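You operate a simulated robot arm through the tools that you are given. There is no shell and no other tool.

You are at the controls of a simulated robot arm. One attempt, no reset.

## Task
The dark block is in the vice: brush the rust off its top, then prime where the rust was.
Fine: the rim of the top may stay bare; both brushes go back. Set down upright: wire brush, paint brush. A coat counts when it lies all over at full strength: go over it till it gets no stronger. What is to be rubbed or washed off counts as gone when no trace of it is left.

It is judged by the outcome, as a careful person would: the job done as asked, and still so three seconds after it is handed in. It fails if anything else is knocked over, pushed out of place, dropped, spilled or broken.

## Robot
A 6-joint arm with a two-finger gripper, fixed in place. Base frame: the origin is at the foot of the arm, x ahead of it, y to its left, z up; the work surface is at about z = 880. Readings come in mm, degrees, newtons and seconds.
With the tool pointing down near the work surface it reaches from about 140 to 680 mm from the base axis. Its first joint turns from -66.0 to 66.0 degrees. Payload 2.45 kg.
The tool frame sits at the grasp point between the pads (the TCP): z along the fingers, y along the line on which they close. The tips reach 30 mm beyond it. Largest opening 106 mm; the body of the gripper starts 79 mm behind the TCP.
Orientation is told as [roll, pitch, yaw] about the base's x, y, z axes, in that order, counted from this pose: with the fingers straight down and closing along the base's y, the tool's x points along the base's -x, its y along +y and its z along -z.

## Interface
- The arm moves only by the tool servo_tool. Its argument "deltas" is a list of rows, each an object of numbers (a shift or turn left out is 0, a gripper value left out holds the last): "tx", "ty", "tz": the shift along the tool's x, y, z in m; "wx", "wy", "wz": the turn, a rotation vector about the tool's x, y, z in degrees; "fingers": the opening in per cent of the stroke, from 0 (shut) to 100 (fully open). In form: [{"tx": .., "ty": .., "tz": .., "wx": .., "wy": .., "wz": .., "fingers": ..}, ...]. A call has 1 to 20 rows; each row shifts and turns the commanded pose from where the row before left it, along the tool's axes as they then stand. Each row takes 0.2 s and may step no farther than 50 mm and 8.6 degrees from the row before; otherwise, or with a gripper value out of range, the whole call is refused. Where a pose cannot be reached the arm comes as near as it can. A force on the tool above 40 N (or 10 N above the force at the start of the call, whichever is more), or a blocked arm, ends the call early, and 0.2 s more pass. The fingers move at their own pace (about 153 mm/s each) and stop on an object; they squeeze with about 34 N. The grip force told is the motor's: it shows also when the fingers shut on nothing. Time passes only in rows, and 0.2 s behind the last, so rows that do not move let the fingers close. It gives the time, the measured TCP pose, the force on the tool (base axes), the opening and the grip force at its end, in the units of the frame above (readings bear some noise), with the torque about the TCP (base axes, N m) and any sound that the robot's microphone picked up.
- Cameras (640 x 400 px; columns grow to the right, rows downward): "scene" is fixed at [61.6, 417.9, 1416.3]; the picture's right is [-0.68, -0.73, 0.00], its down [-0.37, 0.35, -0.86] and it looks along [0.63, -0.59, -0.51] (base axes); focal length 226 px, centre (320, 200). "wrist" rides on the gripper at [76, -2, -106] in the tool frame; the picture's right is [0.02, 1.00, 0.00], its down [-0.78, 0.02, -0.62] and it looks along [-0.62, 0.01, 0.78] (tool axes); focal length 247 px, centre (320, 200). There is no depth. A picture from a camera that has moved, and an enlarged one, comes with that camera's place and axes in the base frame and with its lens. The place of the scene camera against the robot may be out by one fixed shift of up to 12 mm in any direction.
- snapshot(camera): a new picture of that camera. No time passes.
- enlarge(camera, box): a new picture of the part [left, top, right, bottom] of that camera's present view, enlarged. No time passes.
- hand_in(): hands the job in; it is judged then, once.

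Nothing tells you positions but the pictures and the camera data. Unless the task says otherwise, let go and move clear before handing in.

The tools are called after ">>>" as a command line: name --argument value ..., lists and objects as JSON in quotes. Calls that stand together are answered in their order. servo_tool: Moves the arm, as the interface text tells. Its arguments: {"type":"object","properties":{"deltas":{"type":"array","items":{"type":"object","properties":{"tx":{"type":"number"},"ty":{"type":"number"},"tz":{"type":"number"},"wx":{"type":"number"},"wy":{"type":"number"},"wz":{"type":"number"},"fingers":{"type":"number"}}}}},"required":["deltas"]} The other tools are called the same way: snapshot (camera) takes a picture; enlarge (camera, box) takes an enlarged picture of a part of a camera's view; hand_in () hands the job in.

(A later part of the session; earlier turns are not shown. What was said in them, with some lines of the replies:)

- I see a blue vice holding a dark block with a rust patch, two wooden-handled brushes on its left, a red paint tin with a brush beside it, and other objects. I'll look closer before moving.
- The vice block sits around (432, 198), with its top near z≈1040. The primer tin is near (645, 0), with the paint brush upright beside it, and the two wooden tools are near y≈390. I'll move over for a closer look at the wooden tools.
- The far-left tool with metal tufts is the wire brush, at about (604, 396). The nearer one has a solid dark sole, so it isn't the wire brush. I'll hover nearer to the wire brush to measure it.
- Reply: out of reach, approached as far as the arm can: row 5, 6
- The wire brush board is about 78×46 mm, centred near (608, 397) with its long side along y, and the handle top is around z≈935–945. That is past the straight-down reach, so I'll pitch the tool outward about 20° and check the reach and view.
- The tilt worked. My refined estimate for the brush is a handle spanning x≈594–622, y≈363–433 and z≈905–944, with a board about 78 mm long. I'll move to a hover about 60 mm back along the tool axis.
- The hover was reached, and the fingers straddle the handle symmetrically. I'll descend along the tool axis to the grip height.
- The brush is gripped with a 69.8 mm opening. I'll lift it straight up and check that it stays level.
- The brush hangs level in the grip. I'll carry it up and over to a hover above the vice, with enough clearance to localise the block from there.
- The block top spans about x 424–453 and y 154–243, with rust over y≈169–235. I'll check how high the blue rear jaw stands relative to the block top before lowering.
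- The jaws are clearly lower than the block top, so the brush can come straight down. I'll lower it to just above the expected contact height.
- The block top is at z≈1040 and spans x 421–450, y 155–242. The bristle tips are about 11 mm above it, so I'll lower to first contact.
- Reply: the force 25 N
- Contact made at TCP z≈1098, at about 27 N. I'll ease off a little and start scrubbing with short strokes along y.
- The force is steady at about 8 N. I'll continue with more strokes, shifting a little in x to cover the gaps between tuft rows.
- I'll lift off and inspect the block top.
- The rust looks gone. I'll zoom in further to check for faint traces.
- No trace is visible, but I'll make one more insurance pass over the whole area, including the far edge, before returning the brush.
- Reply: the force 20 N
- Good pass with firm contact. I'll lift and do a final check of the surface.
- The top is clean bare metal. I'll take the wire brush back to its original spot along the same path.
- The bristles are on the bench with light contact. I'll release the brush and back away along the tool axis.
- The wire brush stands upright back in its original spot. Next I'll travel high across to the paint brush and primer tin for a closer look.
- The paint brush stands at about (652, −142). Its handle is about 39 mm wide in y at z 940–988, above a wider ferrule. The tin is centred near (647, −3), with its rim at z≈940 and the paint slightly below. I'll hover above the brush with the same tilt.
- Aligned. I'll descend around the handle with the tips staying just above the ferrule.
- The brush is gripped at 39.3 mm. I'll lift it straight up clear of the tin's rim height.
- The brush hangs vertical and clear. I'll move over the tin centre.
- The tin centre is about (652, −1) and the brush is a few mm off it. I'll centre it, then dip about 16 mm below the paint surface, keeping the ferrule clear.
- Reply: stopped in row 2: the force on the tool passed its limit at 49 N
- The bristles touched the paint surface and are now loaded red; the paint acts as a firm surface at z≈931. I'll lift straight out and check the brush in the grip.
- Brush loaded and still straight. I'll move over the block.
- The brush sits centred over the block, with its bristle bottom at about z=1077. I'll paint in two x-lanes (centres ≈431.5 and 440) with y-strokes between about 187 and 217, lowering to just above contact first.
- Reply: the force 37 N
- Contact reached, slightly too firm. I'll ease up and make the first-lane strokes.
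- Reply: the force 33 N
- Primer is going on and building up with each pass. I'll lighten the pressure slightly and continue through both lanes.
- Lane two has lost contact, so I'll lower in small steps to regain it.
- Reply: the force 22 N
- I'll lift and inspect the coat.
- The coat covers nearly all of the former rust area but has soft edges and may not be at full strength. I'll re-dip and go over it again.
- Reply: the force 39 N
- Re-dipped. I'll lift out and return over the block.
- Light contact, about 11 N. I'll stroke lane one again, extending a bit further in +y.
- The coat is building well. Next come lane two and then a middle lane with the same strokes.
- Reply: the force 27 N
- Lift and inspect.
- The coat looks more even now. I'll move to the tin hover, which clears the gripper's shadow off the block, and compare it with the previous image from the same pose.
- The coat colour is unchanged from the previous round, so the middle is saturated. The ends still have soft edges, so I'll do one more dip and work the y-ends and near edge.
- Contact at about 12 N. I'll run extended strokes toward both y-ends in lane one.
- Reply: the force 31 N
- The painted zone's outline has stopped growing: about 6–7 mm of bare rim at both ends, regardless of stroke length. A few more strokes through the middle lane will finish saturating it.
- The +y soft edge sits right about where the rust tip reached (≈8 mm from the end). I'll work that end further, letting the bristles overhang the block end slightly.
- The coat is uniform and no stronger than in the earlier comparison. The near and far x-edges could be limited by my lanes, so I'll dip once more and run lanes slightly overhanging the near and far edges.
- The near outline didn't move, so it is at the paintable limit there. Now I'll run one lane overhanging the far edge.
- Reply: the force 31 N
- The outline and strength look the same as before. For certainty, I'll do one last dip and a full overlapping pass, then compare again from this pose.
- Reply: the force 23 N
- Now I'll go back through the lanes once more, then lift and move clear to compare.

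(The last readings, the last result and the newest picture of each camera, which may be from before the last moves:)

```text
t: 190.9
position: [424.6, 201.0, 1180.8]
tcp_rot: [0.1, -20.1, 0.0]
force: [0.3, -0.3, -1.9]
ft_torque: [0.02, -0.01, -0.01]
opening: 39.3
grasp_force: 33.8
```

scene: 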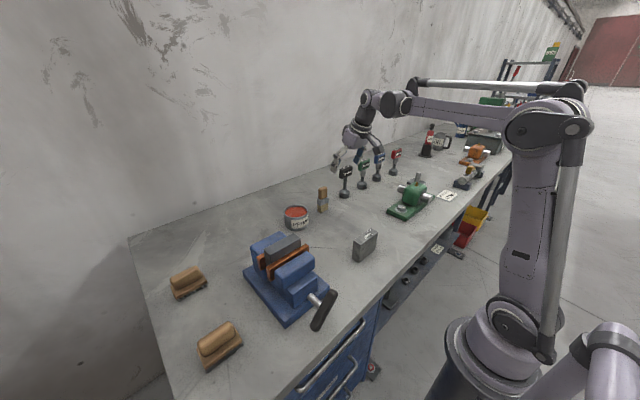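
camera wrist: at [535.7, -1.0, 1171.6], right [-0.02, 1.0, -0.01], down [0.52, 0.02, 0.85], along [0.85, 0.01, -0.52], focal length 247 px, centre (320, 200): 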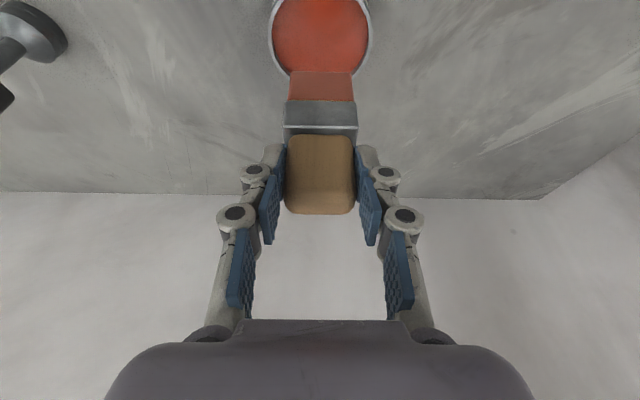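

>>> servo_tool --deltas '[{"tx": -0.01775, "ty": -0.0201, "tz": 0.0153}, {"tx": -0.01775, "ty": -0.0201, "tz": 0.0153}, {"tx": -0.01775, "ty": -0.0201, "tz": 0.0153}, {"tx": -0.01775, "ty": -0.0201, "tz": 0.0153}, {"tx": -0.01775, "ty": -0.0201, "tz": 0.0153}, {"tx": -0.01775, "ty": -0.0201, "tz": 0.0153}, {"tx": -0.01775, "ty": -0.0201, "tz": 0.0153}, {"tx": -0.01775, "ty": -0.0201, "tz": 0.0153}, {"tx": -0.01775, "ty": -0.0201, "tz": 0.0153}, {"tx": -0.01775, "ty": -0.0201, "tz": 0.0153}, {}]'

>>> enlarge --camera "scene" --box '[262, 224, 318, 266]'

>>> enlarge --camera "scene" --box '[264, 232, 296, 256]'

>>> snapshot --camera "scene"

```text
t: 193.3
position: [644.7, -1.4, 1096.4]
tcp_rot: [0.1, -20.2, 0.0]
force: [-0.7, -0.7, -1.8]
ft_torque: [-0.02, 0.0, 0.02]
opening: 39.5
grasp_force: 33.9
```

```text
9.52 times, centred on (290, 245) of scene
camera zoom: at [61.7, 417.9, 1416.3], right [-0.68, -0.73, 0.0], down [-0.37, 0.35, -0.86], along [0.63, -0.59, -0.51], focal length 2155 px, centre (606, -229)
```

zoom: 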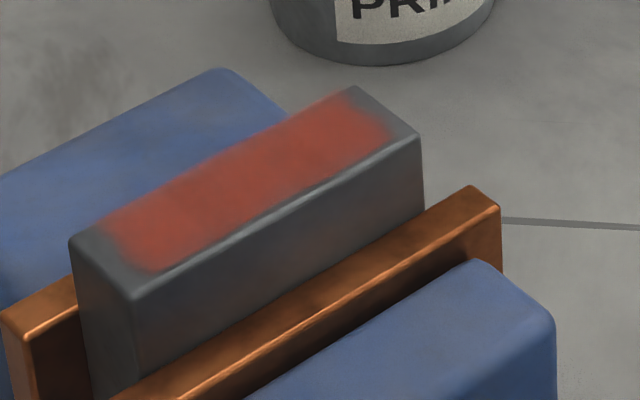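

```text
16.00 times, centred on (280, 244) of scene
camera zoom: at [61.7, 417.9, 1416.3], right [-0.68, -0.73, 0.0], down [-0.37, 0.35, -0.86], along [0.63, -0.59, -0.51], focal length 3620 px, centre (960, -504)
```

zoom: 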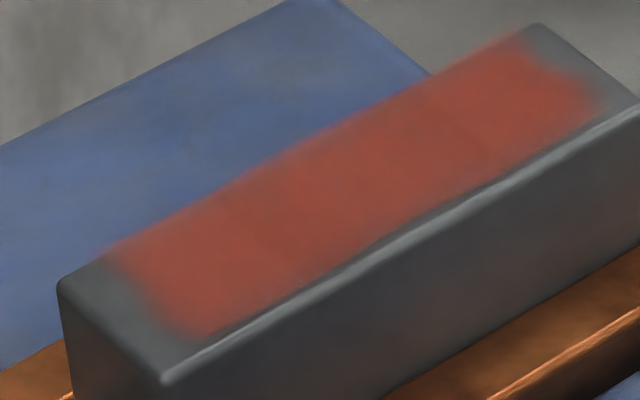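

```text
taken
```

scene: 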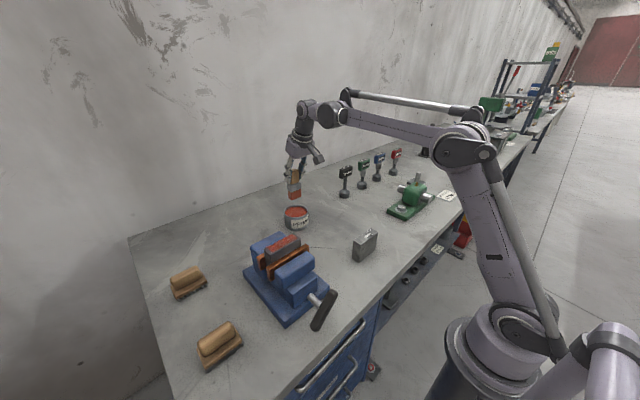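

The coat is unchanged after another loaded pass, so it is at full strength. Now I'll return the paint brush to its original spot at (652, −142).

>>> servo_tool --deltas '[{"ty": -0.035}, {"ty": -0.035}, {"ty": -0.035}, {"ty": -0.035}, {}]'

>>> snapshot --camera "wrist"

>>> enlarge --camera "scene" --box '[260, 120, 400, 235]'

```text
t: 194.5
position: [644.9, -142.6, 1095.8]
tcp_rot: [0.0, -20.1, 0.0]
force: [-0.7, -0.4, -1.9]
ft_torque: [0.0, 0.02, 0.01]
opening: 39.3
grasp_force: 34.3
```

```text
taken
camera wrist: at [536.4, -143.3, 1170.5], right [-0.02, 1.0, -0.01], down [0.52, 0.02, 0.85], along [0.85, 0.01, -0.52], focal length 247 px, centre (320, 200)
```

wrist: 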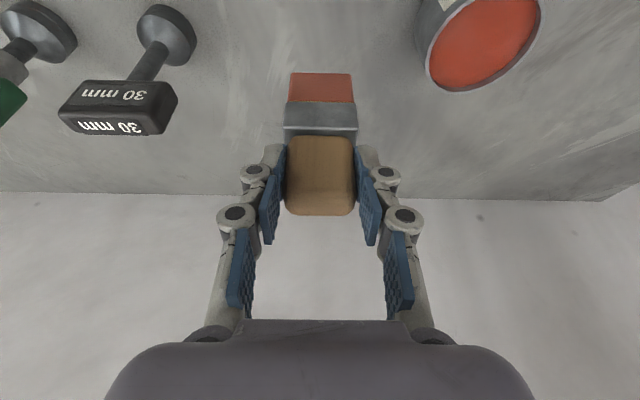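

```text
3.48 times, centred on (330, 178) of scene
camera zoom: at [61.7, 417.9, 1416.3], right [-0.68, -0.73, 0.0], down [-0.37, 0.35, -0.86], along [0.63, -0.59, -0.51], focal length 787 px, centre (285, 278)
```

zoom: 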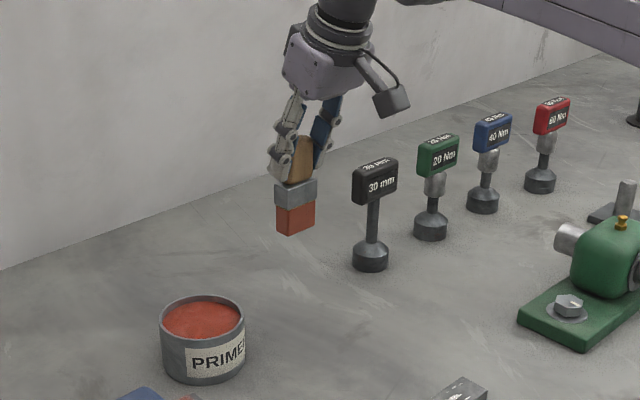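

>>> servo_tool --deltas '[{"tx": 0.0103, "tz": 0.0282}, {"tx": 0.0103, "tz": 0.0282}, {"tx": 0.0103, "tz": 0.0282}, {"tx": 0.0062, "tz": 0.0169}, {}]'

>>> snapshot --camera "wrist"

```text
t: 195.7
position: [644.6, -140.3, 988.7]
tcp_rot: [0.0, -20.1, 0.0]
force: [-1.3, 0.7, -1.7]
ft_torque: [0.02, -0.02, -0.01]
opening: 39.2
grasp_force: 34.0
```

```text
taken
camera wrist: at [536.7, -142.1, 1062.6], right [-0.02, 1.0, -0.01], down [0.52, 0.02, 0.85], along [0.85, 0.01, -0.52], focal length 247 px, centre (320, 200)
```

wrist: 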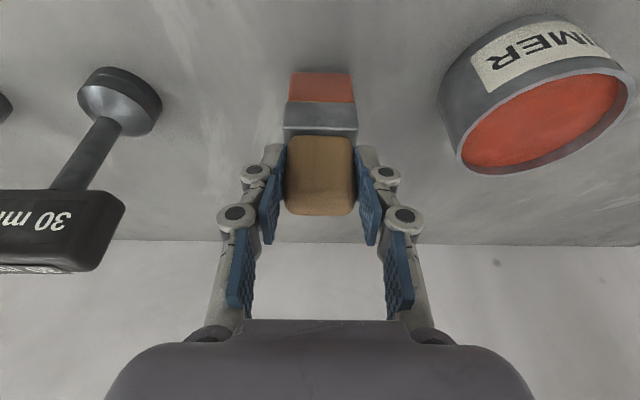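

>>> servo_tool --deltas '[{"tx": 0.001, "tz": 0.0028}, {"tx": 0.0007, "tz": 0.0019}, {}]'

```text
t: 196.5
position: [643.1, -140.3, 983.5]
tcp_rot: [0.2, -20.1, -0.1]
force: [-0.2, 0.0, -2.1]
ft_torque: [0.01, 0.01, -0.02]
opening: 39.4
grasp_force: 34.0
```

>>> servo_tool --deltas '[{"tx": 0.0003, "tz": 0.0009}, {"tx": 0.0003, "tz": 0.0009}, {}]'

```text
t: 197.3
position: [644.5, -141.1, 982.2]
tcp_rot: [0.1, -20.1, 0.0]
force: [0.2, 0.4, -1.6]
ft_torque: [-0.01, 0.0, 0.02]
opening: 39.5
grasp_force: 33.7
```

>>> servo_tool --deltas '[{"tx": 0.0003, "tz": 0.0009}, {}]'

```text
t: 197.9
position: [643.4, -139.7, 980.8]
tcp_rot: [0.1, -20.1, 0.1]
force: [-0.3, 1.2, -2.4]
ft_torque: [0.01, 0.03, 0.0]
opening: 39.4
grasp_force: 34.1
```

>>> servo_tool --deltas '[{"tx": 0.0003, "tz": 0.0009}, {}]'

```text
t: 198.5
position: [644.4, -139.4, 979.5]
tcp_rot: [0.1, -20.2, 0.1]
force: [-0.7, 0.2, -2.0]
ft_torque: [0.01, -0.03, 0.01]
opening: 39.3
grasp_force: 33.8
```

>>> servo_tool --deltas '[{"tx": 0.0003, "tz": 0.0009}, {}]'

```text
t: 199.1
position: [643.8, -140.1, 978.7]
tcp_rot: [0.1, -20.1, 0.0]
force: [-1.5, 0.4, 10.6]
ft_torque: [-0.06, 0.03, -0.03]
opening: 39.6
grasp_force: 33.8
```

Bristles are on the bench with light contact. I'll release the brush and retreat along the tool axis.

>>> servo_tool --deltas '[{"tx": -0.0001, "tz": -0.0002}, {"fingers": 50}, {"fingers": 75}, {"fingers": 100}, {}]'

>>> snapshot --camera "wrist"

```text
t: 200.3
position: [643.9, -140.8, 979.2]
tcp_rot: [0.1, -20.0, -0.1]
force: [-0.5, 0.1, 0.6]
ft_torque: [-0.05, -0.01, 0.0]
opening: 106.1
grasp_force: 0.1
```

```text
taken
camera wrist: at [536.3, -141.8, 1053.5], right [-0.02, 1.0, -0.01], down [0.52, 0.02, 0.85], along [0.85, 0.01, -0.52], focal length 247 px, centre (320, 200)
```

wrist: 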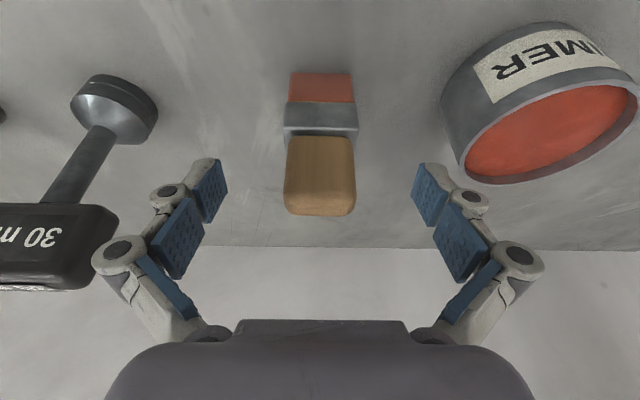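

>>> servo_tool --deltas '[{"tz": -0.01}, {"tz": -0.025}, {"tz": -0.035}, {"tz": -0.04}, {"tz": -0.04}, {}]'

>>> snapshot --camera "wrist"

>>> snapshot --camera "scene"

>>> enlarge --camera "scene" --box '[280, 170, 360, 235]'

```text
t: 201.7
position: [591.9, -140.1, 1119.3]
tcp_rot: [0.1, -20.1, -0.1]
force: [0.4, 0.0, -0.7]
ft_torque: [0.01, 0.01, 0.01]
opening: 106.1
grasp_force: 0.1
```

```text
taken
camera wrist: at [484.1, -141.8, 1193.8], right [-0.02, 1.0, -0.01], down [0.52, 0.02, 0.85], along [0.85, 0.01, -0.52], focal length 247 px, centre (320, 200)
```

wrist: 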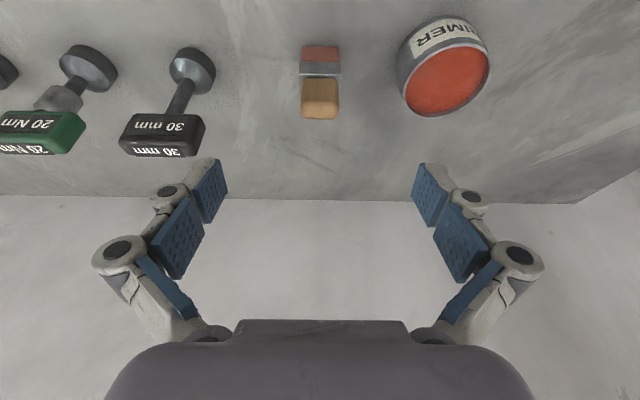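

```text
taken
```

scene: 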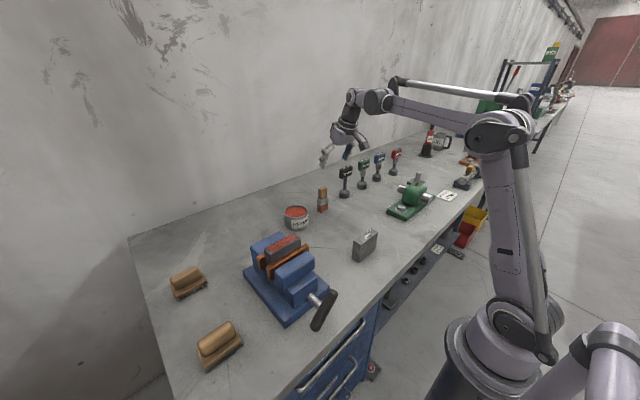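

```text
6.15 times, centred on (320, 202) of scene
camera zoom: at [61.6, 417.9, 1416.3], right [-0.68, -0.73, 0.0], down [-0.37, 0.35, -0.86], along [0.63, -0.59, -0.51], focal length 1392 px, centre (320, 185)
```

zoom: 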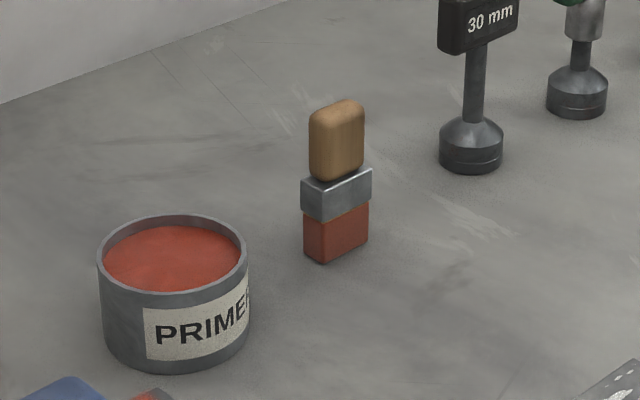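

Everything is back in place. I'll move clear and take a close, unshadowed look at the coat from above.

>>> servo_tool --deltas '[{"tx": 0.0189, "ty": 0.0309, "tz": -0.01766}, {"tx": 0.0189, "ty": 0.0309, "tz": -0.01766}, {"tx": 0.0189, "ty": 0.0309, "tz": -0.01766}, {"tx": 0.0189, "ty": 0.0309, "tz": -0.01766}, {"tx": 0.0189, "ty": 0.0309, "tz": -0.01766}, {"tx": 0.0189, "ty": 0.0309, "tz": -0.01766}, {"tx": 0.0189, "ty": 0.0309, "tz": -0.01766}, {"tx": 0.0189, "ty": 0.0309, "tz": -0.01766}, {"tx": 0.0189, "ty": 0.0309, "tz": -0.01766}, {"tx": 0.0189, "ty": 0.0309, "tz": -0.01766}, {"tx": 0.0189, "ty": 0.0309, "tz": -0.01766}, {}]'

>>> snapshot --camera "wrist"

>>> enlarge --camera "wrist" --box '[270, 80, 370, 140]'

>>> snapshot --camera "scene"

```text
t: 204.3
position: [329.6, 199.4, 1231.3]
tcp_rot: [0.1, -20.1, -0.1]
force: [0.0, 0.4, -0.7]
ft_torque: [-0.01, -0.03, 0.0]
opening: 106.0
grasp_force: 0.0
```

```text
taken
camera wrist: at [221.5, 197.3, 1305.7], right [-0.02, 1.0, -0.01], down [0.52, 0.02, 0.85], along [0.85, 0.01, -0.52], focal length 247 px, centre (320, 200)
```

wrist: 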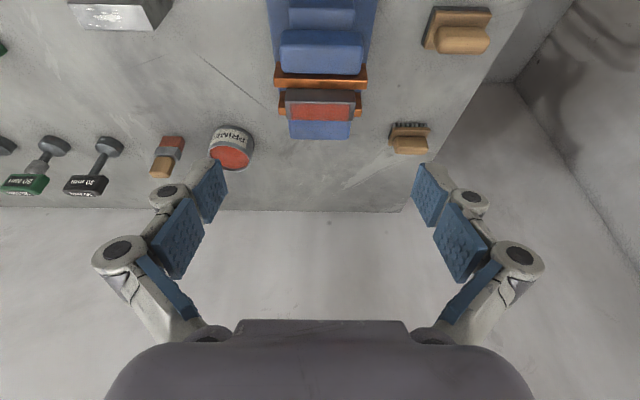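

```text
6.40 times, centred on (320, 110) of wrist
camera zoom: at [221.5, 197.3, 1305.7], right [-0.02, 1.0, -0.01], down [0.52, 0.02, 0.85], along [0.85, 0.01, -0.52], focal length 1581 px, centre (320, 776)
```

zoom: 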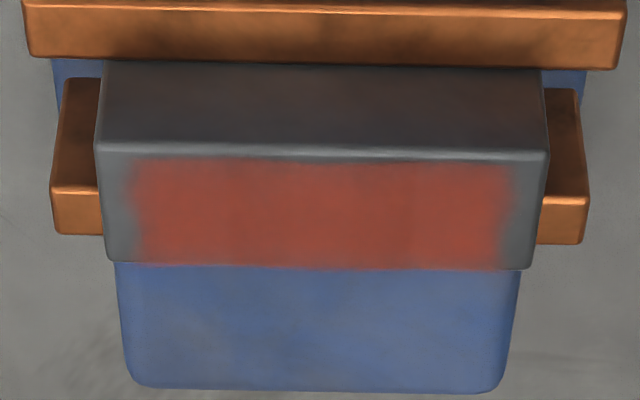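

```text
taken
```

scene: 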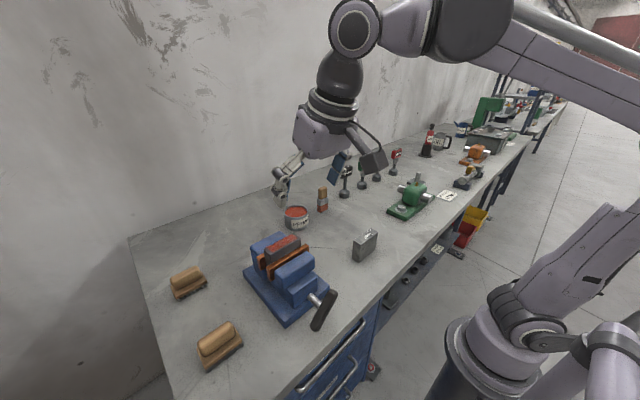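

The rust is gone, and the primer lies evenly over where it was, with only the rim bare. The wire brush and paint brush both stand upright in their original spots, and the tin, vice and everything else are undisturbed. The gripper is empty and clear, so I'm handing in.

>>> hand_in

```text
The job is handed in.
```

I brushed the rust off the top of the block, primed where it was, and handed the job in. I don't have the verdict.

- **Rust:** no trace was visible in close-up after two scrubbing passes with the wire brush.
- **Primer:** I dipped five times. The colour and outline did not change after the last loaded pass, so I took the coat to be at full strength. About 6 mm at each end of the top stayed bare, and a thinner strip along the front edge. Stroking further past the edges did not extend the coat.
- **Brushes:** the wire brush and the paint brush both stand upright in the spots they came from. The paint brush's bristles are still red with primer.
- **Everything else:** the tin, the vice and the other objects looked undisturbed in the final pictures. On the first dip the brush hit the paint surface hard enough to trip the force limit, but nothing moved or spilled.
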